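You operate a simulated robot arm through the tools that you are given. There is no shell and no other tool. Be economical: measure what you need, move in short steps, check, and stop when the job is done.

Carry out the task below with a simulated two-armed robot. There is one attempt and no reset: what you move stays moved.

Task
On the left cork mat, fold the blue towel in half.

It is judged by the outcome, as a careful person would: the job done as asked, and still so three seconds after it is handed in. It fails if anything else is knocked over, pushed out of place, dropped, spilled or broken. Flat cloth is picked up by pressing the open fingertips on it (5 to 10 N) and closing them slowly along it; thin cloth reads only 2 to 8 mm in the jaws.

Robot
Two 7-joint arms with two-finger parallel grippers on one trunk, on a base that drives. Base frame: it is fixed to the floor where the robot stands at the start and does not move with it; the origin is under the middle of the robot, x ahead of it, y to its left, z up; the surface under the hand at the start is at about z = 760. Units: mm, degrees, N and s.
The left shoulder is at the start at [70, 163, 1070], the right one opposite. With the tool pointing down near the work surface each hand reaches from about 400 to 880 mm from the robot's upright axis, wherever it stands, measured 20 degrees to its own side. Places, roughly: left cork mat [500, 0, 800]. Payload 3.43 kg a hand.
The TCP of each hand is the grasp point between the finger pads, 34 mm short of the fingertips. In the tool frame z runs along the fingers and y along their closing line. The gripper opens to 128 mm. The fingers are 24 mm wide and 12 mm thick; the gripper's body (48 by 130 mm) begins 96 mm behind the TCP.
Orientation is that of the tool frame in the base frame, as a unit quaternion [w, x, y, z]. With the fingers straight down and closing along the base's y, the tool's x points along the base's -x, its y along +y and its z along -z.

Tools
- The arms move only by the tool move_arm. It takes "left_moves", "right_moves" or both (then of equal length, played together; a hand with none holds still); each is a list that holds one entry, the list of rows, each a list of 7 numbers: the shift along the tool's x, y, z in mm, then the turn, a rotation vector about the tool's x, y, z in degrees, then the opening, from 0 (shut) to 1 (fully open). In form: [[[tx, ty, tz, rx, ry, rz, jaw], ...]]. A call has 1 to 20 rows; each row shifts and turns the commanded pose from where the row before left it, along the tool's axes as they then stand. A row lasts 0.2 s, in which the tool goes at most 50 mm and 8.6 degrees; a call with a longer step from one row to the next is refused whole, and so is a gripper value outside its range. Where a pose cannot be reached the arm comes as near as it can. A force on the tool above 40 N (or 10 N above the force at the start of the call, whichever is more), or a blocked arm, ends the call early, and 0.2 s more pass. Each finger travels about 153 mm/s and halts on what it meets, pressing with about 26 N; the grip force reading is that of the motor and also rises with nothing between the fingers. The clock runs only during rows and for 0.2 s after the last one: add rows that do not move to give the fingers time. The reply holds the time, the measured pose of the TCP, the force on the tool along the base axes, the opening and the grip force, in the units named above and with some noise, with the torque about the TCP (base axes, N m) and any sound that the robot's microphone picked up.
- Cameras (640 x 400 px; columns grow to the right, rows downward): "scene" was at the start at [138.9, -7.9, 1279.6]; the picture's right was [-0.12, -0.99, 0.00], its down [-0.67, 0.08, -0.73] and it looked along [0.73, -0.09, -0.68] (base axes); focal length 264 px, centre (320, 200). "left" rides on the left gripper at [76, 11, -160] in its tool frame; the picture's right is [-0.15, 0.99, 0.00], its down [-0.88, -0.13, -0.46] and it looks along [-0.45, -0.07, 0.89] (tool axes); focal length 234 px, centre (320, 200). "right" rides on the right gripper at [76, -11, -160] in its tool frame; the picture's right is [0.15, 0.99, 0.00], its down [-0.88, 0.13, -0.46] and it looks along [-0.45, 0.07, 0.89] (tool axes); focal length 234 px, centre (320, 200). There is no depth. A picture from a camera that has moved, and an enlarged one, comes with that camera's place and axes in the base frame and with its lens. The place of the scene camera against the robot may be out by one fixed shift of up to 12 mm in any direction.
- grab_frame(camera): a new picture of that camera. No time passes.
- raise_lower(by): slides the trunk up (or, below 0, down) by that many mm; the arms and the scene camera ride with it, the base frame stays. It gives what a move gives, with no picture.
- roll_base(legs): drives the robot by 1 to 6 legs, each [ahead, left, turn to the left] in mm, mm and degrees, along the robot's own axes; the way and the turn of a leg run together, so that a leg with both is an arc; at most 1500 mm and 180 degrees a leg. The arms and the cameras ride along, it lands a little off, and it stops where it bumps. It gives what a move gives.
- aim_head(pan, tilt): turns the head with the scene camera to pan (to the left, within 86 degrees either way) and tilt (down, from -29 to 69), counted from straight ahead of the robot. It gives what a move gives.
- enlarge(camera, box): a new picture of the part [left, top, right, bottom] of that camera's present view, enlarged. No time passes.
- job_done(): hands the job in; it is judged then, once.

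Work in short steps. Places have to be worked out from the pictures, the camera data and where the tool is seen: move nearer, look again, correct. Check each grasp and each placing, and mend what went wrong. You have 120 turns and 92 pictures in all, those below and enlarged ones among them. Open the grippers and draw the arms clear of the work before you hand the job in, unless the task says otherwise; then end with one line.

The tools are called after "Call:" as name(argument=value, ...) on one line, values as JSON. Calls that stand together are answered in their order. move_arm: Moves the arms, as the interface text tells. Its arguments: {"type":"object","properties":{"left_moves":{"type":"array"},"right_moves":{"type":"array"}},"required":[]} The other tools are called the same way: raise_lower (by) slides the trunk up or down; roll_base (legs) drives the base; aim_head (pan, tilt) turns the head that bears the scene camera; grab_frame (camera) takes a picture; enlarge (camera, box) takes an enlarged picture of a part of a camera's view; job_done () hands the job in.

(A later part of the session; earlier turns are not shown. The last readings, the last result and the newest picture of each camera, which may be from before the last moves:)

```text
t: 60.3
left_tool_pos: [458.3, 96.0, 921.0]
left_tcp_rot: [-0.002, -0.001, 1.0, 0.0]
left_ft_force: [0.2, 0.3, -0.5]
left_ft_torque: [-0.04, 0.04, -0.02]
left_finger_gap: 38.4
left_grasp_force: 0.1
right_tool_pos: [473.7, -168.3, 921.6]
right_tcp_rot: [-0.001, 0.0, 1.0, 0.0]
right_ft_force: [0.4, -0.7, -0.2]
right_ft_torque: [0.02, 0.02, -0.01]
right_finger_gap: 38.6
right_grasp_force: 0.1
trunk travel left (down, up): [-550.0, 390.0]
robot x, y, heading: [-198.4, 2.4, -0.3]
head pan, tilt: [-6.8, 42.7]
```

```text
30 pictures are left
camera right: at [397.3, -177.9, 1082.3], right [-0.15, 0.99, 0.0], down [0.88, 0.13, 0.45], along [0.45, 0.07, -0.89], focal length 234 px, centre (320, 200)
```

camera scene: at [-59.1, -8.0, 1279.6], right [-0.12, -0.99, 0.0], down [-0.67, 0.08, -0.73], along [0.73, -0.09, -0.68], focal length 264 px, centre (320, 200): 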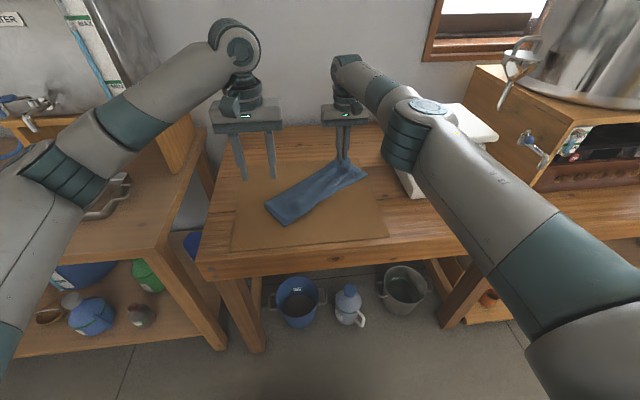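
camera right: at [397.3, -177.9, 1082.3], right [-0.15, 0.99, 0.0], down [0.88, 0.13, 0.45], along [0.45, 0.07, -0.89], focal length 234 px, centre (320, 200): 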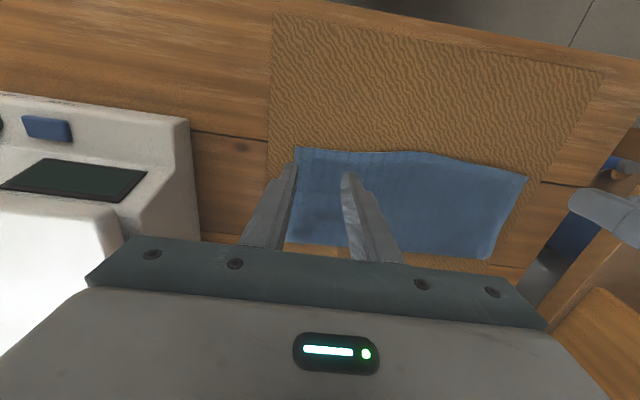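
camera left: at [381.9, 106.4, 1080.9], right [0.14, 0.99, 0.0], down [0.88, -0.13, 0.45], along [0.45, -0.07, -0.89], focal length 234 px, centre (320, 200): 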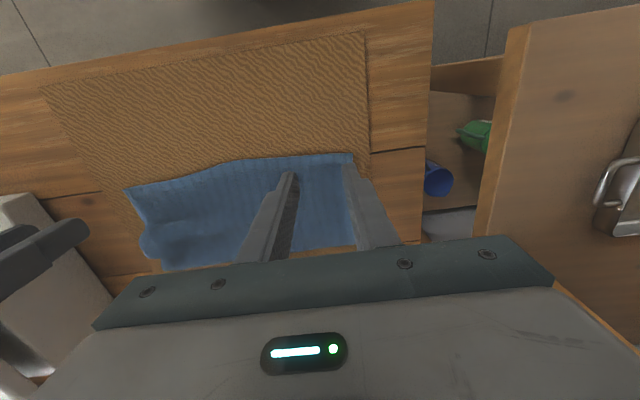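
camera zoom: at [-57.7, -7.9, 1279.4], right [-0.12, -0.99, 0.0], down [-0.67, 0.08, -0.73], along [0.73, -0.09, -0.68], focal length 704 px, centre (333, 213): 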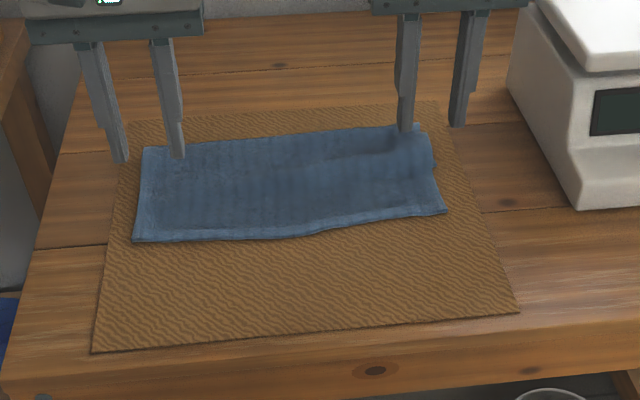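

The towel lies flat: top-layer hem at x≈475, fold at x≈627, so the top half is about 155 mm and the bottom half about 105 mm. I regrip the near hem, which is a single layer on the mat, and roll the fold further back.

Call:
move_arm(left_moves=[[[-10, -2, 10, 0, 0, 0, 0.35], [-10, -2, 25, 0, 0, 0, 0.35], [0, 0, 30, 0, 0, 0, 0.35], [0, 0, 30, 0, 0, 0, 0.35], [0, 0, 15, 0, 0, 0, 0.35], [0, 0, 0, 0, 0, 0, 0.35]]], right_moves=[[[-5, 2, 10, 0, 0, 0, 0.35], [-4, 1, 25, 0, 0, 0, 0.35], [0, 0, 30, 0, 0, 0, 0.35], [0, 0, 30, 0, 0, 0, 0.35], [0, 0, 15, 0, 0, 0, 0.35], [0, 0, 0, 0, 0, 0, 0.35]]])

Call:
grab_frame(camera="left")

Call:
grab_frame(camera="right")

```text
t: 61.7
left_tool_pos: [476.7, 92.1, 812.5]
left_tcp_rot: [0.0, -0.001, 1.0, 0.001]
left_ft_force: [-0.9, 0.3, 0.6]
left_ft_torque: [0.02, 0.0, -0.01]
left_finger_gap: 44.8
left_grasp_force: 0.0
right_tool_pos: [480.9, -164.9, 811.8]
right_tcp_rot: [0.0, -0.001, 1.0, 0.0]
right_ft_force: [-0.1, -0.2, -0.4]
right_ft_torque: [0.02, -0.01, -0.01]
right_finger_gap: 44.7
right_grasp_force: 0.0
trunk travel left (down, up): [-550.0, 390.0]
robot x, y, heading: [-197.4, 2.1, 0.2]
head pan, tilt: [-6.8, 42.7]
```

```text
29 pictures are left
camera left: at [401.1, 103.5, 972.4], right [0.14, 0.99, 0.0], down [0.88, -0.13, 0.46], along [0.45, -0.07, -0.89], focal length 234 px, centre (320, 200)
```

left: 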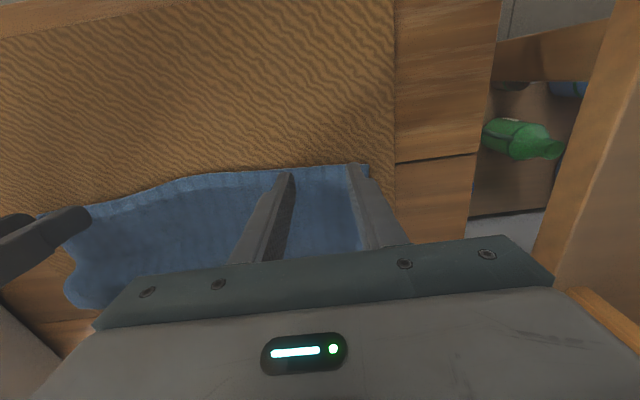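

```text
28 pictures are left
camera right: at [405.2, -175.5, 972.8], right [-0.15, 0.99, 0.0], down [0.88, 0.13, 0.46], along [0.45, 0.07, -0.89], focal length 234 px, centre (320, 200)
```

right: 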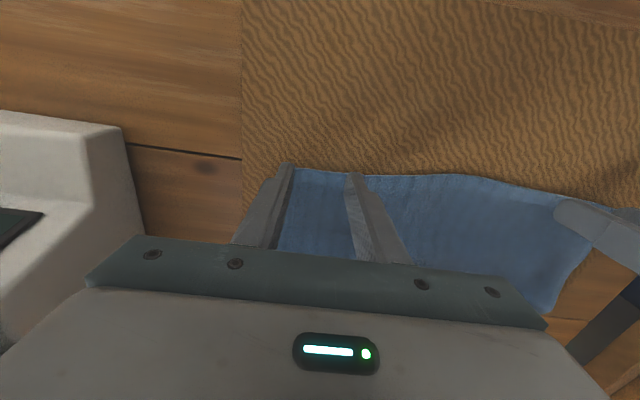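

Both tips straddle the hem well. I nudge the right inward 6 mm, then press down and check the force.

Call:
move_arm(left_moves=[[[0, 0, 4, 0, 0, 0, 0.35], [0, 0, 4, 0, 0, 0, 0.35], [0, 0, 2, 0, 0, 0, 0.35], [0, 0, 1.5, 0, 0, 0, 0.35], [0, 0, 0, 0, 0, 0, 0.35]]], right_moves=[[[0, 6, 4, 0, 0, 0, 0.35], [0, 0, 4, 0, 0, 0, 0.35], [0, 0, 2, 0, 0, 0, 0.35], [0, 0, 1.5, 0, 0, 0, 0.35], [0, 0, 0, 0, 0, 0, 0.35]]])

```text
t: 62.9
left_tool_pos: [477.2, 92.2, 802.1]
left_tcp_rot: [0.0, -0.001, 1.0, 0.0]
left_ft_force: [-0.2, -0.7, 0.5]
left_ft_torque: [0.0, -0.02, 0.02]
left_finger_gap: 45.1
left_grasp_force: 0.0
right_tool_pos: [480.6, -157.3, 801.0]
right_tcp_rot: [0.0, 0.001, 1.0, 0.0]
right_ft_force: [1.3, -0.2, 0.9]
right_ft_torque: [-0.04, -0.01, 0.02]
right_finger_gap: 44.4
right_grasp_force: 0.1
trunk travel left (down, up): [-550.0, 390.0]
robot x, y, heading: [-196.5, 1.6, 0.1]
head pan, tilt: [-6.8, 42.7]
```

Nearly in contact. Pressing 2.5 mm more.

Call:
move_arm(left_moves=[[[0, 0, 1, 0, 0, 0, 0.35], [0, 0, 1, 0, 0, 0, 0.35], [0, 0, 0.5, 0, 0, 0, 0.35], [0, 0, 0, 0, 0, 0, 0.35]]], right_moves=[[[0, 0, 1, 0, 0, 0, 0.35], [0, 0, 1, 0, 0, 0, 0.35], [0, 0, 0.3, 0, 0, 0, 0.35], [0, 0, 0, 0, 0, 0, 0.35]]])

```text
t: 63.9
left_tool_pos: [477.2, 91.0, 801.6]
left_tcp_rot: [0.001, -0.001, 1.0, 0.0]
left_ft_force: [1.3, -1.5, 4.4]
left_ft_torque: [-0.04, -0.11, 0.02]
left_finger_gap: 44.9
left_grasp_force: 0.1
right_tool_pos: [481.0, -158.2, 800.8]
right_tcp_rot: [0.0, 0.0, 1.0, 0.0]
right_ft_force: [0.8, 0.0, 7.9]
right_ft_torque: [0.04, -0.12, -0.02]
right_finger_gap: 45.0
right_grasp_force: 0.0
trunk travel left (down, up): [-550.0, 390.0]
robot x, y, heading: [-199.8, -0.2, -0.2]
head pan, tilt: [-6.8, 42.7]
```

Forces are 4.4 and 7.9 N, so I add a little on the left and close slowly.

Call:
move_arm(left_moves=[[[0, 0, 0.5, 0, 0, 0, 0.35], [0, 0, 0, 0, 0, 0, 0.32], [0, 0, 0, 0, 0, 0, 0.29], [0, 0, 0, 0, 0, 0, 0.26], [0, 0, 0, 0, 0, 0, 0.23], [0, 0, 0, 0, 0, 0, 0.2], [0, 0, 0, 0, 0, 0, 0.17], [0, 0, 0, 0, 0, 0, 0.14], [0, 0, 0, 0, 0, 0, 0.11], [0, 0, 0, 0, 0, 0, 0.08], [0, 0, 0, 0, 0, 0, 0.05], [0, 0, 0, 0, 0, 0, 0.02], [0, 0, 0, 0, 0, 0, 0], [0, 0, 0, 0, 0, 0, 0], [0, 0, 0, 0, 0, 0, 0]]], right_moves=[[[0, 0, 0, 0, 0, 0, 0.35], [0, 0, 0, 0, 0, 0, 0.32], [0, 0, 0, 0, 0, 0, 0.29], [0, 0, 0, 0, 0, 0, 0.26], [0, 0, 0, 0, 0, 0, 0.23], [0, 0, 0, 0, 0, 0, 0.2], [0, 0, 0, 0, 0, 0, 0.17], [0, 0, 0, 0, 0, 0, 0.14], [0, 0, 0, 0, 0, 0, 0.11], [0, 0, 0, 0, 0, 0, 0.08], [0, 0, 0, 0, 0, 0, 0.05], [0, 0, 0, 0, 0, 0, 0.02], [0, 0, 0, 0, 0, 0, 0], [0, 0, 0, 0, 0, 0, 0], [0, 0, 0, 0, 0, 0, 0]]])

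```text
t: 67.1
left_tool_pos: [477.5, 92.1, 799.9]
left_tcp_rot: [0.001, -0.001, 1.0, 0.0]
left_ft_force: [0.6, -5.4, 10.0]
left_ft_torque: [-0.18, -0.05, -0.08]
left_finger_gap: 6.9
left_grasp_force: 25.4
right_tool_pos: [481.0, -158.2, 799.0]
right_tcp_rot: [0.001, -0.001, 1.0, -0.001]
right_ft_force: [-0.2, 6.3, 5.9]
right_ft_torque: [0.19, -0.03, 0.05]
right_finger_gap: 3.7
right_grasp_force: 25.9
trunk travel left (down, up): [-550.0, 390.0]
robot x, y, heading: [-200.7, -1.8, -0.2]
head pan, tilt: [-6.8, 42.7]
```

Gripped (7 and 4 mm). I lift up and slightly away, to see the bottom layer under the hem.

Call:
move_arm(left_moves=[[[0, -1, -12, 0, 0, 0, 0], [-8, -1, -20, 0, 0, 0, 0], [-12, 0, -20, 0, 0, 0, 0], [-15, 0, -20, 0, 0, 0, 0], [-15, 0, -15, 0, 0, 0, 0], [0, 0, 0, 0, 0, 0, 0]]], right_moves=[[[0, 1, -12, 0, 0, 0, 0], [-8, 1, -20, 0, 0, 0, 0], [-12, 0, -20, 0, 0, 0, 0], [-15, 0, -20, 0, 0, 0, 0], [-15, 0, -15, 0, 0, 0, 0], [0, 0, 0, 0, 0, 0, 0]]])

Call:
enlarge(camera="scene", box=[210, 100, 420, 260])

Call:
grab_frame(camera="left")

```text
t: 68.5
left_tool_pos: [526.4, 89.8, 885.7]
left_tcp_rot: [-0.001, -0.001, 1.0, 0.0]
left_ft_force: [-0.4, -2.7, -0.2]
left_ft_torque: [-0.05, -0.04, -0.06]
left_finger_gap: 6.2
left_grasp_force: 25.9
right_tool_pos: [531.2, -156.4, 886.2]
right_tcp_rot: [0.0, 0.0, 1.0, 0.0]
right_ft_force: [-0.8, 2.7, 0.6]
right_ft_torque: [0.09, -0.03, 0.01]
right_finger_gap: 3.8
right_grasp_force: 26.4
trunk travel left (down, up): [-550.0, 390.0]
robot x, y, heading: [-194.2, -2.1, 0.0]
head pan, tilt: [-6.8, 42.7]
```

```text
2.50 times, centred on (315, 180) of scene
camera zoom: at [-59.1, -7.9, 1279.6], right [-0.12, -0.99, 0.0], down [-0.67, 0.08, -0.73], along [0.73, -0.09, -0.68], focal length 660 px, centre (332, 250)
```

zoom: 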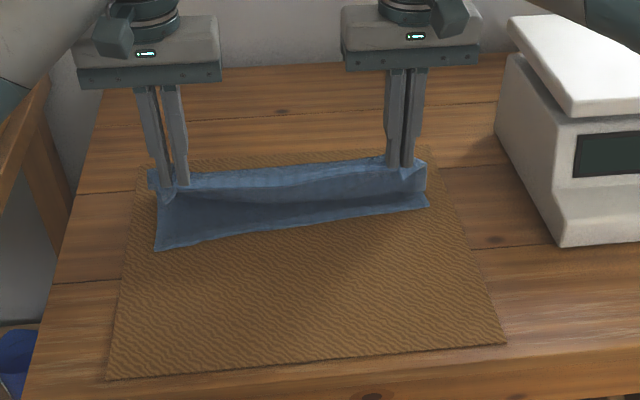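

```text
26 pictures are left
camera left: at [451.0, 101.7, 1044.7], right [0.14, 0.99, 0.0], down [0.88, -0.13, 0.46], along [0.45, -0.07, -0.89], focal length 234 px, centre (320, 200)
```

left: 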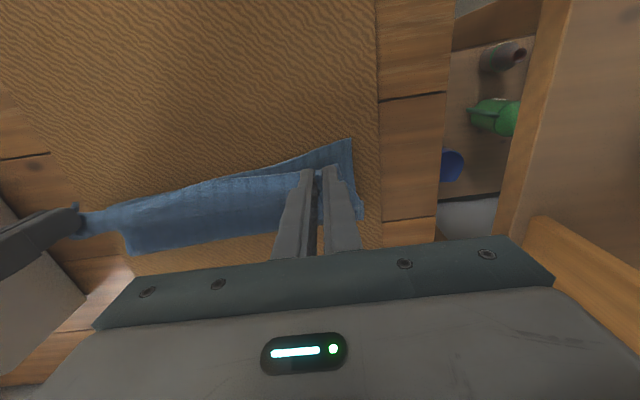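

The bottom layer's near edge is visible: left (518,127), right (557,-200). I raise the hands a bit and drive the base forward 100 mm, which carries the flap over the fold line and restores reach.

Call:
raise_lower(by=35)

Call:
roll_base(legs=[[100, 0, 0]])

Call:
enlarge(camera="scene", box=[210, 100, 420, 280])

```text
t: 69.3
left_tool_pos: [527.7, 90.3, 919.9]
left_tcp_rot: [-0.001, -0.001, 1.0, 0.0]
left_ft_force: [0.8, -2.9, -0.1]
left_ft_torque: [-0.12, 0.02, -0.02]
left_finger_gap: 6.3
left_grasp_force: 25.9
right_tool_pos: [531.1, -156.0, 920.7]
right_tcp_rot: [-0.001, 0.001, 1.0, 0.0]
right_ft_force: [-0.4, 1.6, -0.6]
right_ft_torque: [0.08, 0.01, 0.02]
right_finger_gap: 3.9
right_grasp_force: 26.1
trunk travel left (down, up): [-585.0, 355.0]
robot x, y, heading: [-196.5, -1.7, 0.1]
head pan, tilt: [-6.8, 42.7]
```

```text
t: 70.4
left_tool_pos: [625.6, 91.2, 919.5]
left_tcp_rot: [-0.002, 0.0, 1.0, 0.0]
left_ft_force: [1.3, -2.4, 0.3]
left_ft_torque: [-0.06, 0.03, -0.04]
left_finger_gap: 6.2
left_grasp_force: 26.0
right_tool_pos: [629.0, -156.4, 921.2]
right_tcp_rot: [-0.001, -0.001, 1.0, -0.001]
right_ft_force: [-0.4, 2.7, 0.2]
right_ft_torque: [0.08, 0.04, 0.05]
right_finger_gap: 3.5
right_grasp_force: 26.2
trunk travel left (down, up): [-585.0, 355.0]
robot x, y, heading: [-102.1, -1.5, 0.5]
head pan, tilt: [-6.8, 42.7]
```

```text
2.22 times, centred on (315, 190) of scene
camera zoom: at [39.8, -7.8, 1314.6], right [-0.12, -0.99, 0.0], down [-0.67, 0.08, -0.73], along [0.73, -0.09, -0.68], focal length 587 px, centre (331, 222)
```

zoom: 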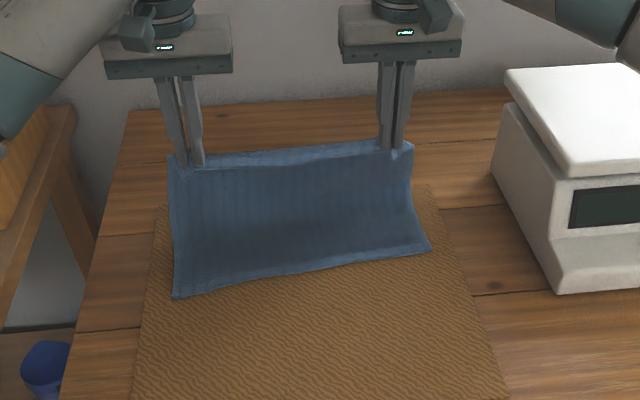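

The flap has peeled cleanly and the bottom layer hasn't moved. I go a bit further over, with the right hand ahead to match the bottom edge's skew, so the fold line rolls back to the middle.

Call:
move_arm(left_moves=[[[-12, 0, 3, 0, 0, 0, 0], [-12, 0, 3, 0, 0, 0, 0], [-12, 0, 3, 0, 0, 0, 0], [-12, 0, 3, 0, 0, 0, 0], [-12, 0, 3, 0, 0, 0, 0], [0, 0, 0, 0, 0, 0, 0], [0, 0, 0, 0, 0, 0, 0]]], right_moves=[[[-18, 0, 3, 0, 0, 0, 0], [-18, 0, 3, 0, 0, 0, 0], [-18, 0, 3, 0, 0, 0, 0], [-18, 0, 3, 0, 0, 0, 0], [-17, 0, 3, 0, 0, 0, 0], [0, 0, 0, 0, 0, 0, 0], [0, 0, 0, 0, 0, 0, 0]]])

Call:
enlarge(camera="scene", box=[210, 100, 420, 280])

```text
t: 72.0
left_tool_pos: [685.1, 90.4, 906.2]
left_tcp_rot: [0.0, -0.001, 1.0, 0.0]
left_ft_force: [0.6, -3.3, -0.1]
left_ft_torque: [-0.13, -0.05, -0.08]
left_finger_gap: 6.3
left_grasp_force: 25.9
right_tool_pos: [718.3, -155.1, 906.0]
right_tcp_rot: [0.0, -0.001, 1.0, 0.0]
right_ft_force: [-0.6, 5.2, -0.7]
right_ft_torque: [0.17, 0.03, 0.1]
right_finger_gap: 3.9
right_grasp_force: 25.8
trunk travel left (down, up): [-585.0, 355.0]
robot x, y, heading: [-101.2, -2.1, -0.1]
head pan, tilt: [-6.8, 42.7]
```

```text
2.22 times, centred on (315, 190) of scene
camera zoom: at [39.4, -7.6, 1314.6], right [-0.12, -0.99, 0.0], down [-0.67, 0.08, -0.73], along [0.73, -0.09, -0.68], focal length 587 px, centre (331, 222)
```

zoom: 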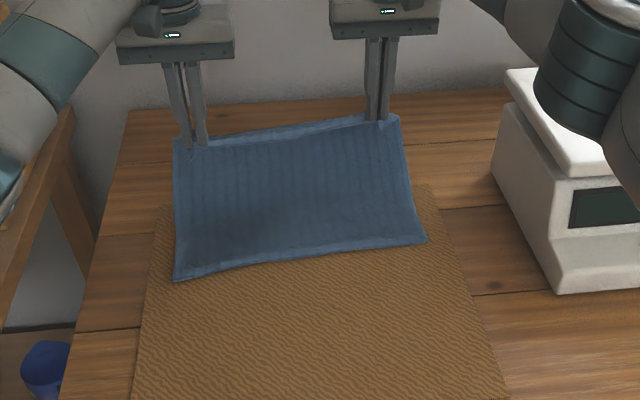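

The bottom edge crept to left x≈544 and right x≈572, so the midline is now around x≈676 left and 697 right. I start back along the arc about that line and re-check halfway.

Call:
move_arm(left_moves=[[[4.5, 0, -8, 0, 0, 0, 0], [4.5, 0, -8, 0, 0, 0, 0], [15, 0, 1, 0, 0, 0, 0], [15, 0, 1, 0, 0, 0, 0], [15, 0, 6, 0, 0, 0, 0], [15, 0, 6, 0, 0, 0, 0], [0, 0, 0, 0, 0, 0, 0]]], right_moves=[[[10.5, 0, -8, 0, 0, 0, 0], [10.5, 0, -8, 0, 0, 0, 0], [15, 0, 1, 0, 0, 0, 0], [15, 0, 1, 0, 0, 0, 0], [15, 0, 6, 0, 0, 0, 0], [15, 0, 6, 0, 0, 0, 0], [0, 0, 0, 0, 0, 0, 0]]])

Call:
enlarge(camera="scene", box=[210, 100, 420, 280])

Call:
grab_frame(camera="left")

```text
t: 73.6
left_tool_pos: [615.7, 91.5, 906.4]
left_tcp_rot: [0.0, 0.0, 1.0, 0.0]
left_ft_force: [0.7, -3.2, -1.0]
left_ft_torque: [-0.12, -0.01, -0.09]
left_finger_gap: 6.3
left_grasp_force: 26.6
right_tool_pos: [637.6, -155.7, 907.9]
right_tcp_rot: [0.0, -0.002, 1.0, 0.0]
right_ft_force: [0.4, 2.8, 0.8]
right_ft_torque: [0.13, 0.06, 0.02]
right_finger_gap: 3.9
right_grasp_force: 25.8
trunk travel left (down, up): [-585.0, 355.0]
robot x, y, heading: [-101.0, -2.4, -0.1]
head pan, tilt: [-6.8, 42.7]
```

```text
2.22 times, centred on (315, 190) of scene
camera zoom: at [39.5, -7.8, 1314.6], right [-0.12, -0.99, 0.0], down [-0.67, 0.08, -0.73], along [0.73, -0.09, -0.68], focal length 587 px, centre (331, 222)
```

zoom: 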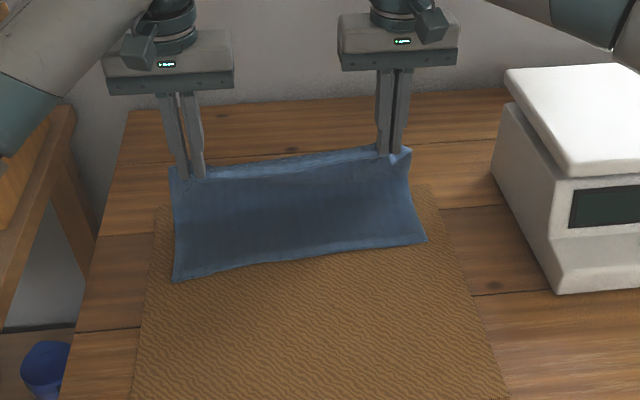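

```text
22 pictures are left
camera left: at [540.5, 102.0, 1065.9], right [0.14, 0.99, 0.0], down [0.88, -0.13, 0.45], along [0.45, -0.07, -0.89], focal length 234 px, centre (320, 200)
```

left: 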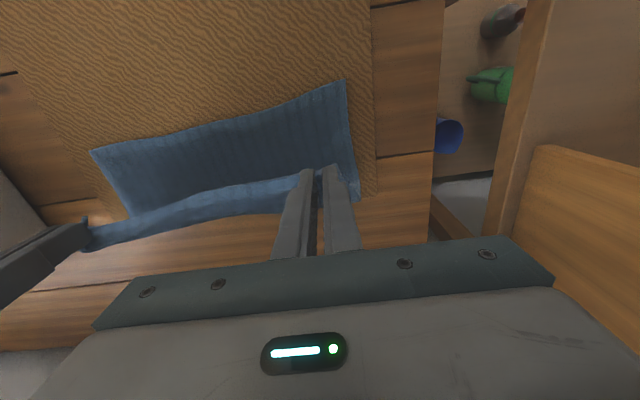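

The bottom edge is steady at left (544,129) and right (577,-204). I complete the arc so the hem lands on that edge, left hand to x≈555 and right to x≈578.

Call:
move_arm(left_moves=[[[12.5, 0, 9.5, 0, 0, 0, 0], [12.5, 0, 9.5, 0, 0, 0, 0], [9, 0, 11.5, 0, 0, 0, 0], [9, 0, 11.5, 0, 0, 0, 0], [6, 0, 13, 0, 0, 0, 0], [6, 0, 13, 0, 0, 0, 0], [3, 0, 9, 0, 0, 0, 0], [3, 0, 9, 0, 0, 0, 0], [0, 0, 4, 0, 0, 0, 0], [0, 0, 0, 0, 0, 0, 0], [0, 0, 0, 0, 0, 0, 0]]], right_moves=[[[12.5, 0, 9.5, 0, 0, 0, 0], [12.5, 0, 9.5, 0, 0, 0, 0], [9, 0, 11.5, 0, 0, 0, 0], [9, 0, 11.5, 0, 0, 0, 0], [6, 0, 13, 0, 0, 0, 0], [6, 0, 13, 0, 0, 0, 0], [3, 0, 9, 0, 0, 0, 0], [2, 0, 9, 0, 0, 0, 0], [0, 0, 4, 0, 0, 0, 0], [0, 0, 0, 0, 0, 0, 0], [0, 0, 0, 0, 0, 0, 0]]])

Call:
enlarge(camera="scene", box=[220, 130, 400, 270])

Call:
grab_frame(camera="left")

Call:
grab_frame(camera="right")

```text
t: 76.0
left_tool_pos: [554.9, 91.8, 818.0]
left_tcp_rot: [0.001, -0.001, 1.0, 0.0]
left_ft_force: [0.0, -4.2, -0.6]
left_ft_torque: [-0.13, 0.01, -0.04]
left_finger_gap: 6.2
left_grasp_force: 26.0
right_tool_pos: [577.1, -156.0, 817.1]
right_tcp_rot: [0.0, -0.001, 1.0, -0.001]
right_ft_force: [-0.2, 2.7, -0.8]
right_ft_torque: [0.1, -0.01, 0.06]
right_finger_gap: 3.8
right_grasp_force: 26.3
trunk travel left (down, up): [-585.0, 355.0]
robot x, y, heading: [-102.3, -2.0, 0.2]
head pan, tilt: [-6.8, 42.7]
```

```text
2.86 times, centred on (310, 200) of scene
camera zoom: at [39.1, -7.8, 1314.6], right [-0.12, -0.99, 0.0], down [-0.67, 0.08, -0.73], along [0.73, -0.09, -0.68], focal length 754 px, centre (349, 200)
```

zoom: 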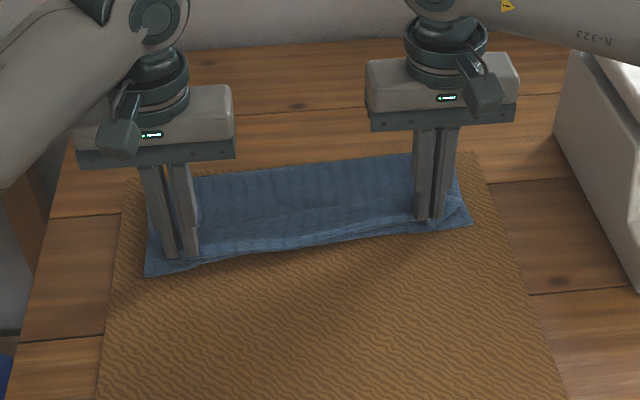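

```text
20 pictures are left
camera left: at [479.0, 101.9, 976.8], right [0.14, 0.99, 0.0], down [0.88, -0.13, 0.46], along [0.45, -0.07, -0.89], focal length 234 px, centre (320, 200)
```

left: 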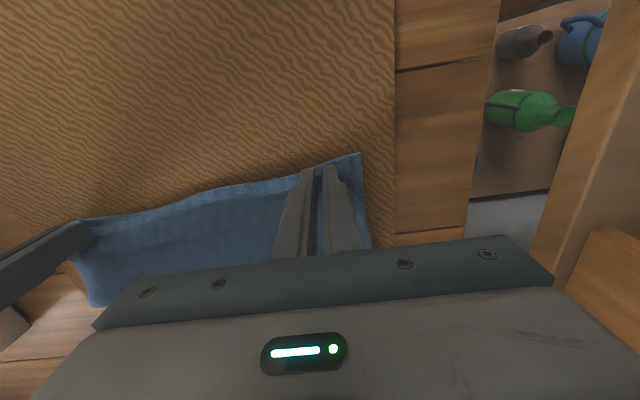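

```text
19 pictures are left
camera right: at [500.9, -167.1, 978.2], right [-0.15, 0.99, 0.0], down [0.88, 0.13, 0.46], along [0.45, 0.07, -0.89], focal length 234 px, centre (320, 200)
```

right: 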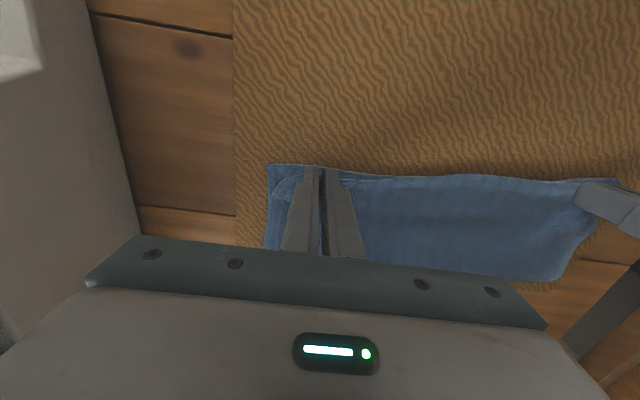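

The hem lies right on the bottom edge. I lower onto it, open wide slowly so the gather can spread, and lift away.

Call:
move_arm(left_moves=[[[0, 0, 4, 0, 0, 0, 0], [0, 0, 4, 0, 0, 0, 0], [0, 0, 0, 0, 0, 0, 0.05], [0, 0, 0, 0, 0, 0, 0.15], [0, 0, 0, 0, 0, 0, 0.25], [0, 0, 0, 0, 0, 0, 0.35], [0, 0, -4, 0, 0, 0, 0.35], [0, 0, -15, 0, 0, 0, 0.35], [10, 0, -35, 0, 0, 0, 0.35], [30, 0, -35, 0, 0, 0, 0.35], [30, 0, -20, 0, 0, 0, 0.35], [0, 0, 0, 0, 0, 0, 0.35]]], right_moves=[[[0, 0, 4, 0, 0, 0, 0], [0, 0, 4, 0, 0, 0, 0], [0, 0, 0, 0, 0, 0, 0.05], [0, 0, 0, 0, 0, 0, 0.15], [0, 0, 0, 0, 0, 0, 0.25], [0, 0, 0, 0, 0, 0, 0.35], [0, 0, -4, 0, 0, 0, 0.35], [0, 0, -15, 0, 0, 0, 0.35], [10, 0, -35, 0, 0, 0, 0.35], [30, 0, -35, 0, 0, 0, 0.35], [30, 0, -20, 0, 0, 0, 0.35], [0, 0, 0, 0, 0, 0, 0.35]]])

Call:
enlarge(camera="scene", box=[220, 130, 400, 270])

Call:
enlarge(camera="left", box=[110, 120, 430, 260])

Call:
enlarge(camera="right", box=[230, 120, 550, 260])

```text
t: 78.6
left_tool_pos: [483.7, 90.5, 919.4]
left_tcp_rot: [-0.001, -0.001, 1.0, 0.0]
left_ft_force: [0.4, 0.5, 0.2]
left_ft_torque: [-0.02, 0.05, -0.02]
left_finger_gap: 44.8
left_grasp_force: 0.1
right_tool_pos: [510.3, -156.5, 918.5]
right_tcp_rot: [-0.001, -0.001, 1.0, 0.0]
right_ft_force: [-0.5, 0.1, -0.1]
right_ft_torque: [0.04, 0.04, 0.01]
right_finger_gap: 44.8
right_grasp_force: 0.1
trunk travel left (down, up): [-585.0, 355.0]
robot x, y, heading: [-95.9, -2.3, 0.4]
head pan, tilt: [-6.8, 42.7]
```

```text
2.86 times, centred on (310, 200) of scene
camera zoom: at [40.1, -7.7, 1314.5], right [-0.12, -0.99, 0.0], down [-0.67, 0.08, -0.73], along [0.73, -0.09, -0.68], focal length 754 px, centre (349, 200)
```

zoom: 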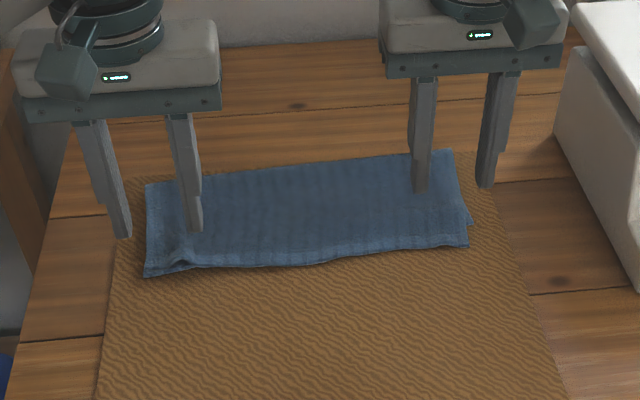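

```text
2.00 times, centred on (270, 190) of left
camera zoom: at [408.0, 101.8, 1078.1], right [0.14, 0.99, 0.0], down [0.88, -0.13, 0.45], along [0.45, -0.07, -0.89], focal length 468 px, centre (420, 220)
```

zoom: 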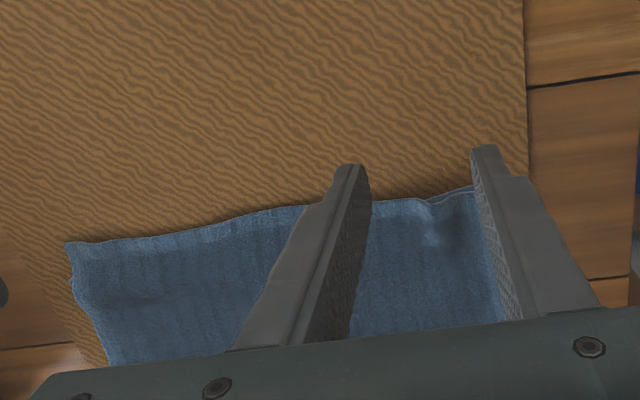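

```text
2.00 times, centred on (390, 190) of right
camera zoom: at [433.3, -166.6, 1078.4], right [-0.15, 0.99, 0.0], down [0.88, 0.13, 0.45], along [0.45, 0.07, -0.89], focal length 468 px, centre (180, 220)
```

zoom: 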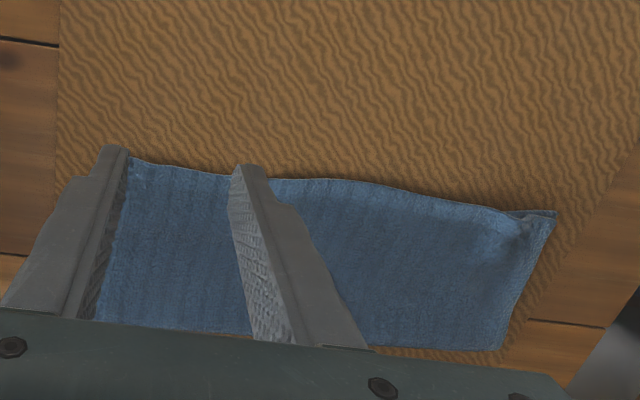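

Nicely folded on the left, but on the right the flap overhangs: its corner is at x≈545 while the bottom corner is at about (582,-200). I regrip the right hem, which lies on bare mat there, and reset it.

Call:
move_arm(right_moves=[[[-22, 0, 10, 0, 0, 0, 0.33], [-22, 0, 26, 0, 0, 0, 0.33], [0, 0, 30, 0, 0, 0, 0.33], [0, 0, 28, 0, 0, 0, 0.33], [0, 0, 12, 0, 0, 0, 0.33], [0, 0, 0, 0, 0, 0, 0.33]]])

Call:
enlarge(camera="right", box=[200, 100, 440, 250])

```text
t: 80.0
left_tool_pos: [483.3, 90.7, 919.4]
left_tcp_rot: [0.0, -0.001, 1.0, 0.0]
left_ft_force: [-0.7, -0.2, 0.8]
left_ft_torque: [0.01, -0.01, 0.01]
left_finger_gap: 44.8
left_grasp_force: 0.1
right_tool_pos: [550.8, -155.4, 812.1]
right_tcp_rot: [0.0, 0.0, 1.0, 0.0]
right_ft_force: [-0.5, -0.5, -0.8]
right_ft_torque: [0.04, 0.0, 0.01]
right_finger_gap: 42.2
right_grasp_force: 0.1
trunk travel left (down, up): [-585.0, 355.0]
robot x, y, heading: [-97.3, -1.5, 0.3]
head pan, tilt: [-6.8, 42.7]
```

```text
2.67 times, centred on (320, 175) of right
camera zoom: at [475.9, -167.2, 972.7], right [-0.15, 0.99, 0.0], down [0.88, 0.13, 0.46], along [0.45, 0.07, -0.89], focal length 624 px, centre (320, 267)
```

zoom: 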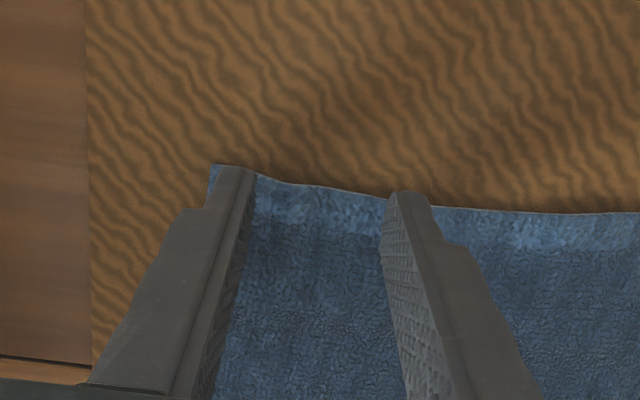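

Hem at x≈547 with 15 mm overlap, which is a good position. I press down.

Call:
move_arm(right_moves=[[[-1, 5, 5, 0, 0, 0, 0.33], [0, 0, 3, 0, 0, 0, 0.33], [0, 0, 2, 0, 0, 0, 0.33], [0, 0, 2, 0, 0, 0, 0.33], [0, 0, 1, 0, 0, 0, 0.33], [0, 0, 0, 0, 0, 0, 0.33]]])

```text
t: 81.4
left_tool_pos: [484.0, 90.6, 919.6]
left_tcp_rot: [0.0, -0.001, 1.0, 0.0]
left_ft_force: [0.6, 0.1, 0.0]
left_ft_torque: [0.0, 0.01, 0.04]
left_finger_gap: 44.8
left_grasp_force: 0.0
right_tool_pos: [551.2, -149.4, 800.8]
right_tcp_rot: [-0.001, 0.0, 1.0, 0.0]
right_ft_force: [0.1, -0.8, 5.8]
right_ft_torque: [-0.01, -0.05, -0.01]
right_finger_gap: 42.2
right_grasp_force: 0.0
trunk travel left (down, up): [-585.0, 355.0]
robot x, y, heading: [-98.7, -1.9, -0.1]
head pan, tilt: [-6.8, 42.7]
```

5.8 N of contact. Closing slowly.

Call:
move_arm(right_moves=[[[0, 0, 0.3, 0, 0, 0, 0.33], [0, 0, 0, 0, 0, 0, 0.3], [0, 0, 0, 0, 0, 0, 0.27], [0, 0, 0, 0, 0, 0, 0.24], [0, 0, 0, 0, 0, 0, 0.21], [0, 0, 0, 0, 0, 0, 0.18], [0, 0, 0, 0, 0, 0, 0.15], [0, 0, 0, 0, 0, 0, 0.12], [0, 0, 0, 0, 0, 0, 0.09], [0, 0, 0, 0, 0, 0, 0.06], [0, 0, 0, 0, 0, 0, 0.03], [0, 0, 0, 0, 0, 0, 0], [0, 0, 0, 0, 0, 0, 0], [0, 0, 0, 0, 0, 0, 0], [-8, 0, -15, 0, 0, 0, 0], [-12, -2, -20, 0, 0, 0, 0], [-15, -2, -20, 0, 0, 0, 0], [-18, -2, -20, 0, 0, 0, 0], [-20, -2, -15, 0, 0, 0, 0], [0, 0, 0, 0, 0, 0, 0]]])

Call:
enlarge(camera="scene", box=[220, 130, 400, 270])

```text
t: 85.6
left_tool_pos: [483.2, 90.0, 919.8]
left_tcp_rot: [0.0, -0.001, 1.0, 0.0]
left_ft_force: [-0.6, -0.1, -0.9]
left_ft_torque: [0.02, 0.0, 0.01]
left_finger_gap: 45.0
left_grasp_force: 0.1
right_tool_pos: [626.3, -159.4, 890.2]
right_tcp_rot: [0.0, -0.001, 1.0, 0.0]
right_ft_force: [-0.4, -0.2, -0.6]
right_ft_torque: [-0.01, -0.02, -0.02]
right_finger_gap: 4.9
right_grasp_force: 26.0
trunk travel left (down, up): [-585.0, 355.0]
robot x, y, heading: [-93.8, -2.2, 0.2]
head pan, tilt: [-6.8, 42.7]
```

```text
2.86 times, centred on (310, 200) of scene
camera zoom: at [38.9, -8.1, 1314.6], right [-0.12, -0.99, 0.0], down [-0.67, 0.08, -0.73], along [0.73, -0.09, -0.68], focal length 754 px, centre (349, 200)
```

zoom: 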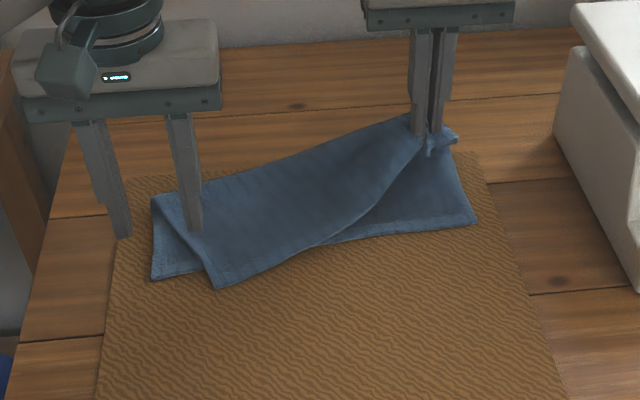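

The flap's left end shifted, since only the right hand lifted it. I bring the left hand to the flap's left corner, at about (518,60), yawed 20° to match the hem, and grip it too.

Call:
move_arm(left_moves=[[[-17, -20, 0, 0, 0, 0, 0.3], [-17, -20, 10, 0, 0, 0, 0.3], [-16, -19, 20, 0, 0, 0, 0.3], [0, 0, 20, 0, 0, -6.7, 0.3], [0, 0, 20, 0, 0, -6.7, 0.3], [0, 0, 20, 0, 0, -6.6, 0.3], [0, 0, 14, 0, 0, 0, 0.3], [0, 0, 0, 0, 0, 0, 0.3]]])

Call:
enlarge(camera="left", box=[200, 100, 440, 250])

```text
t: 87.4
left_tool_pos: [535.8, 32.6, 814.5]
left_tcp_rot: [0.0, -0.176, 0.984, -0.001]
left_ft_force: [-1.3, 0.0, 0.6]
left_ft_torque: [0.02, 0.0, -0.02]
left_finger_gap: 38.5
left_grasp_force: 0.0
right_tool_pos: [625.7, -158.5, 888.3]
right_tcp_rot: [0.001, -0.001, 1.0, 0.0]
right_ft_force: [-0.1, 0.9, 0.4]
right_ft_torque: [-0.03, -0.01, 0.02]
right_finger_gap: 4.8
right_grasp_force: 26.2
trunk travel left (down, up): [-585.0, 355.0]
robot x, y, heading: [-101.9, 1.7, 0.2]
head pan, tilt: [-6.8, 42.7]
```

```text
2.67 times, centred on (320, 175) of left
camera zoom: at [459.9, 16.4, 973.5], right [-0.2, 0.98, 0.0], down [0.87, 0.18, 0.46], along [0.45, 0.09, -0.89], focal length 624 px, centre (320, 267)
```

zoom: 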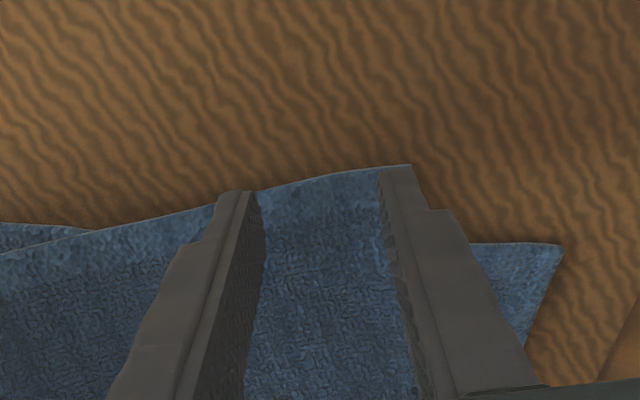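

I shift 9 mm outward to grip only the overhanging flap (not the bottom layer) and 4 mm inward along the hem, then press.

Call:
move_arm(left_moves=[[[9, -4, 4, 0, 0, 0, 0.3], [0, 0, 4, 0, 0, 0, 0.3], [0, 0, 3, 0, 0, 0, 0.3], [0, 0, 2, 0, 0, 0, 0.3], [0, 0, 1.5, 0, 0, 0, 0.3], [0, 0, 0, 0, 0, 0, 0.3]]])

```text
t: 88.8
left_tool_pos: [527.9, 24.9, 801.6]
left_tcp_rot: [0.0, -0.175, 0.985, -0.001]
left_ft_force: [0.3, -0.6, 3.7]
left_ft_torque: [0.05, -0.01, 0.03]
left_finger_gap: 38.5
left_grasp_force: 0.1
right_tool_pos: [624.8, -157.8, 889.9]
right_tcp_rot: [0.0, -0.001, 1.0, 0.0]
right_ft_force: [0.2, 0.1, -0.1]
right_ft_torque: [-0.01, -0.01, 0.04]
right_finger_gap: 5.1
right_grasp_force: 26.0
trunk travel left (down, up): [-585.0, 355.0]
robot x, y, heading: [-99.9, -1.6, -0.1]
head pan, tilt: [-6.8, 42.7]
```

Contact at 3.7 N. I close slowly and lift straight up.

Call:
move_arm(left_moves=[[[0, 0, 0.5, 0, 0, 0, 0.3], [0, 0, 0, 0, 0, 0, 0.27], [0, 0, 0, 0, 0, 0, 0.24], [0, 0, 0, 0, 0, 0, 0.21], [0, 0, 0, 0, 0, 0, 0.18], [0, 0, 0, 0, 0, 0, 0.15], [0, 0, 0, 0, 0, 0, 0.12], [0, 0, 0, 0, 0, 0, 0.09], [0, 0, 0, 0, 0, 0, 0.06], [0, 0, 0, 0, 0, 0, 0.03], [0, 0, 0, 0, 0, 0, 0], [0, 0, 0, 0, 0, 0, 0], [0, 0, 0, 0, 0, 0, 0], [-5, 3, -15, 0, 0, 0, 0], [-10, 4, -18, 0, 0, 0, 0], [-12, 5, -20, 0, 0, 0, 0], [-15, 6, -20, 0, 0, 0, 0], [-15, 6, -15, 0, 0, 0, 0], [0, 0, 0, 0, 0, 0, 0]]])

Call:
enlarge(camera="scene", box=[220, 130, 400, 270])

```text
t: 92.8
left_tool_pos: [572.9, 67.4, 888.0]
left_tcp_rot: [0.0, -0.174, 0.985, -0.001]
left_ft_force: [0.8, -2.7, -0.2]
left_ft_torque: [-0.08, -0.04, -0.03]
left_finger_gap: 4.1
left_grasp_force: 26.0
right_tool_pos: [623.9, -158.8, 890.4]
right_tcp_rot: [0.001, -0.001, 1.0, 0.001]
right_ft_force: [-0.2, 2.5, -1.2]
right_ft_torque: [0.09, 0.03, 0.03]
right_finger_gap: 5.4
right_grasp_force: 25.2
trunk travel left (down, up): [-585.0, 355.0]
robot x, y, heading: [-97.0, -1.6, 0.1]
head pan, tilt: [-6.8, 42.7]
```

```text
2.86 times, centred on (310, 200) of scene
camera zoom: at [39.1, -7.9, 1314.6], right [-0.12, -0.99, 0.0], down [-0.67, 0.08, -0.73], along [0.73, -0.09, -0.68], focal length 754 px, centre (349, 200)
```

zoom: 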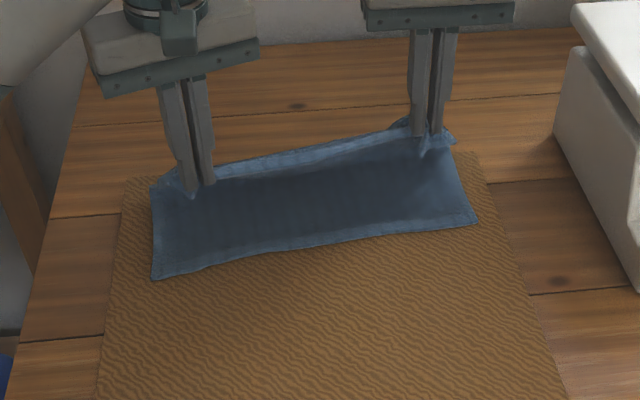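

Both hands now hold the flap squarely. I swing it up near vertical over the midline (left ≈640, right ≈685), removing the excess yaw, and verify the bottom edge.

Call:
move_arm(left_moves=[[[0, 0, 0, 0, 0, 6.5, 0], [0, 0, 0, 0, 0, 6.5, 0], [-16.6, -2, -8.5, 0, 0, 0, 0], [-16.6, -2, -8.5, 0, 0, 0, 0], [-16.6, -2, -8.5, 0, 0, 0, 0], [-16.6, -2, -8.5, 0, 0, 0, 0], [0, 0, 0, 0, 0, 0, 0], [0, 0, 0, 0, 0, 0, 0]]], right_moves=[[[0, 0, 0, 0, 0, 0, 0], [0, 0, 0, 0, 0, 0, 0], [-15, 0, -8, 0, 0, 0, 0], [-15, 0, -8, 0, 0, 0, 0], [-15, 0, -8, 0, 0, 0, 0], [-15, 0, -8, 0, 0, 0, 0], [0, 0, 0, 0, 0, 0, 0], [0, 0, 0, 0, 0, 0, 0]]])

Call:
enlarge(camera="scene", box=[220, 130, 400, 270])

```text
t: 94.6
left_tool_pos: [641.8, 68.6, 921.1]
left_tcp_rot: [0.0, -0.062, 0.998, 0.0]
left_ft_force: [0.5, -0.9, -0.2]
left_ft_torque: [-0.07, 0.03, 0.03]
left_finger_gap: 4.0
left_grasp_force: 26.1
right_tool_pos: [686.0, -158.8, 921.8]
right_tcp_rot: [0.0, 0.0, 1.0, 0.0]
right_ft_force: [0.4, 1.5, -0.4]
right_ft_torque: [0.01, 0.0, -0.02]
right_finger_gap: 5.4
right_grasp_force: 26.6
trunk travel left (down, up): [-585.0, 355.0]
robot x, y, heading: [-98.4, -2.3, 0.0]
head pan, tilt: [-6.8, 42.7]
```

```text
2.86 times, centred on (310, 200) of scene
camera zoom: at [39.3, -7.7, 1314.6], right [-0.12, -0.99, 0.0], down [-0.67, 0.08, -0.73], along [0.73, -0.09, -0.68], focal length 754 px, centre (349, 200)
```

zoom: 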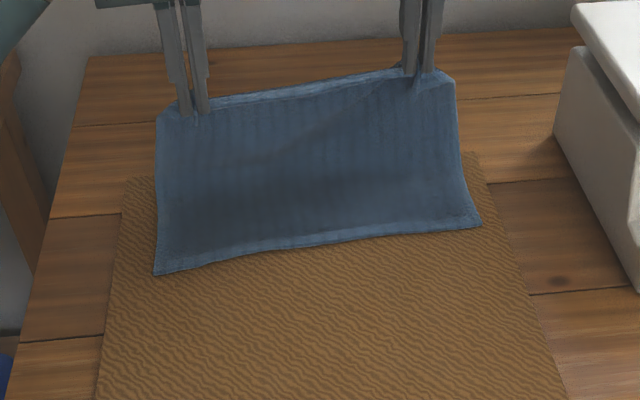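

The bottom edge is at left x≈546 and right x≈571, but the towel is creeping toward the mat's far side. While I hold the hem well, I lift the whole towel clear, bring it back and lay it flat from the near edge, so the fold lands centred.

Call:
move_arm(left_moves=[[[0, 0, -20, 0, 0, 7, 0], [0, 0, -26, 0, 0, 0, 0], [0, 0, -26, 0, 0, 0, 0], [0, 0, -26, 0, 0, 0, 0], [0, 0, -26, 0, 0, 0, 0], [0, 0, -26, 0, 0, 0, 0], [20, 0, 0, 0, 0, 0, 0], [20, 0, 0, 0, 0, 0, 0], [20, 0, 0, 0, 0, 0, 0], [20, 0, 0, 0, 0, 0, 0], [20, 0, 0, 0, 0, 0, 0], [20, 0, 0, 0, 0, 0, 0], [20, 0, 0, 0, 0, 0, 0], [20, 0, 0, 0, 0, 0, 0], [0, 0, 0, 0, 0, 0, 0], [0, 0, 0, 0, 0, 0, 0]]], right_moves=[[[0, 0, -20, 0, 0, 0, 0], [0, 0, -26, 0, 0, 0, 0], [0, 0, -26, 0, 0, 0, 0], [0, 0, -26, 0, 0, 0, 0], [0, 0, -26, 0, 0, 0, 0], [0, 0, -26, 0, 0, 0, 0], [24, 0, 0, 0, 0, 0, 0], [24, 0, 0, 0, 0, 0, 0], [24, 0, 0, 0, 0, 0, 0], [24, 0, 0, 0, 0, 0, 0], [24, 0, 0, 0, 0, 0, 0], [24, 0, 0, 0, 0, 0, 0], [24, 0, 0, 0, 0, 0, 0], [24, 0, 0, 0, 0, 0, 0], [0, 0, 0, 0, 0, 0, 0], [0, 0, 0, 0, 0, 0, 0]]])

Call:
grab_frame(camera="scene")

```text
t: 98.0
left_tool_pos: [479.2, 68.3, 1072.1]
left_tcp_rot: [-0.001, -0.001, 1.0, 0.0]
left_ft_force: [0.9, -0.5, 0.3]
left_ft_torque: [-0.05, -0.02, 0.05]
left_finger_gap: 4.0
left_grasp_force: 26.2
right_tool_pos: [492.1, -158.5, 1072.3]
right_tcp_rot: [0.0, 0.0, 1.0, -0.001]
right_ft_force: [0.7, -0.2, -0.3]
right_ft_torque: [-0.01, -0.02, 0.01]
right_finger_gap: 5.0
right_grasp_force: 25.4
trunk travel left (down, up): [-585.0, 355.0]
robot x, y, heading: [-103.4, -0.8, 0.2]
head pan, tilt: [-6.8, 42.7]
```

```text
10 pictures are left
camera scene: at [38.8, -7.8, 1314.6], right [-0.12, -0.99, 0.0], down [-0.67, 0.08, -0.73], along [0.73, -0.09, -0.68], focal length 264 px, centre (320, 200)
```

scene: 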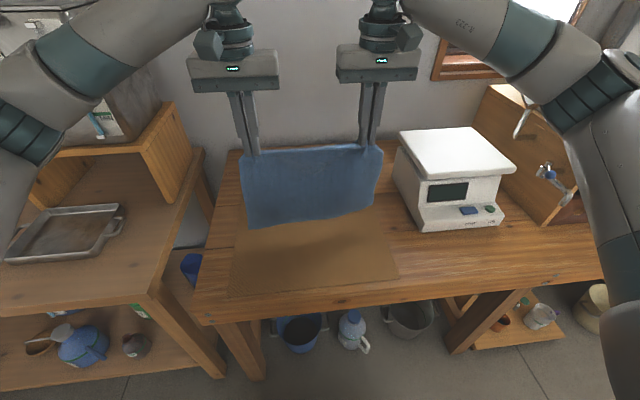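

The towel hangs freely and the lower edge seems to just trail on the mat. I raise another 30 mm, move back 40 mm, let it settle, and lower until the bottom edge is about to touch.

Call:
move_arm(left_moves=[[[0, 0, -15, 0, 0, 0, 0], [0, 0, -15, 0, 0, 0, 0], [0, 0, 0, 0, 0, 0, 0], [10, 0, 0, 0, 0, 0, 0], [10, 0, 0, 0, 0, 0, 0], [10, 0, 0, 0, 0, 0, 0], [10, 0, 0, 0, 0, 0, 0], [0, 0, 0, 0, 0, 0, 0], [0, 0, 0, 0, 0, 0, 0], [0, 0, 0, 0, 0, 0, 0], [0, 0, 0, 0, 0, 0, 0], [0, 0, 12, 0, 0, 0, 0], [0, 0, 12, 0, 0, 0, 0], [0, 0, 12, 0, 0, 0, 0], [0, 0, 0, 0, 0, 0, 0], [0, 0, 0, 0, 0, 0, 0]]], right_moves=[[[0, 0, -15, 0, 0, 0, 0], [0, 0, -15, 0, 0, 0, 0], [0, 0, 0, 0, 0, 0, 0], [10, 0, 0, 0, 0, 0, 0], [10, 0, 0, 0, 0, 0, 0], [10, 0, 0, 0, 0, 0, 0], [10, 0, 0, 0, 0, 0, 0], [0, 0, 0, 0, 0, 0, 0], [0, 0, 0, 0, 0, 0, 0], [0, 0, 0, 0, 0, 0, 0], [0, 0, 0, 0, 0, 0, 0], [0, 0, 12, 0, 0, 0, 0], [0, 0, 12, 0, 0, 0, 0], [0, 0, 12, 0, 0, 0, 0], [0, 0, 0, 0, 0, 0, 0], [0, 0, 0, 0, 0, 0, 0]]])

Call:
grab_frame(camera="scene")

```text
t: 101.4
left_tool_pos: [439.7, 67.6, 1064.5]
left_tcp_rot: [0.0, 0.0, 1.0, 0.0]
left_ft_force: [-0.1, 0.7, -0.9]
left_ft_torque: [-0.02, 0.01, 0.04]
left_finger_gap: 3.5
left_grasp_force: 25.9
right_tool_pos: [453.6, -158.0, 1066.4]
right_tcp_rot: [0.0, -0.001, 1.0, 0.0]
right_ft_force: [0.2, 0.6, 0.1]
right_ft_torque: [-0.02, 0.01, 0.0]
right_finger_gap: 5.2
right_grasp_force: 26.0
trunk travel left (down, up): [-585.0, 355.0]
robot x, y, heading: [-98.6, -0.8, 0.1]
head pan, tilt: [-6.8, 42.7]
```

```text
9 pictures are left
camera scene: at [39.2, -7.8, 1314.6], right [-0.12, -0.99, 0.0], down [-0.67, 0.08, -0.73], along [0.73, -0.09, -0.68], focal length 264 px, centre (320, 200)
```

scene: 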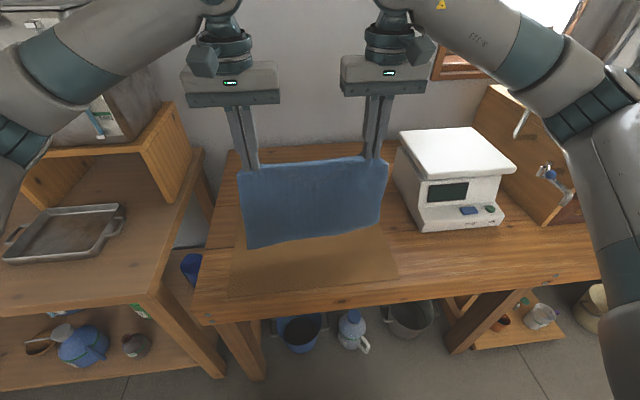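

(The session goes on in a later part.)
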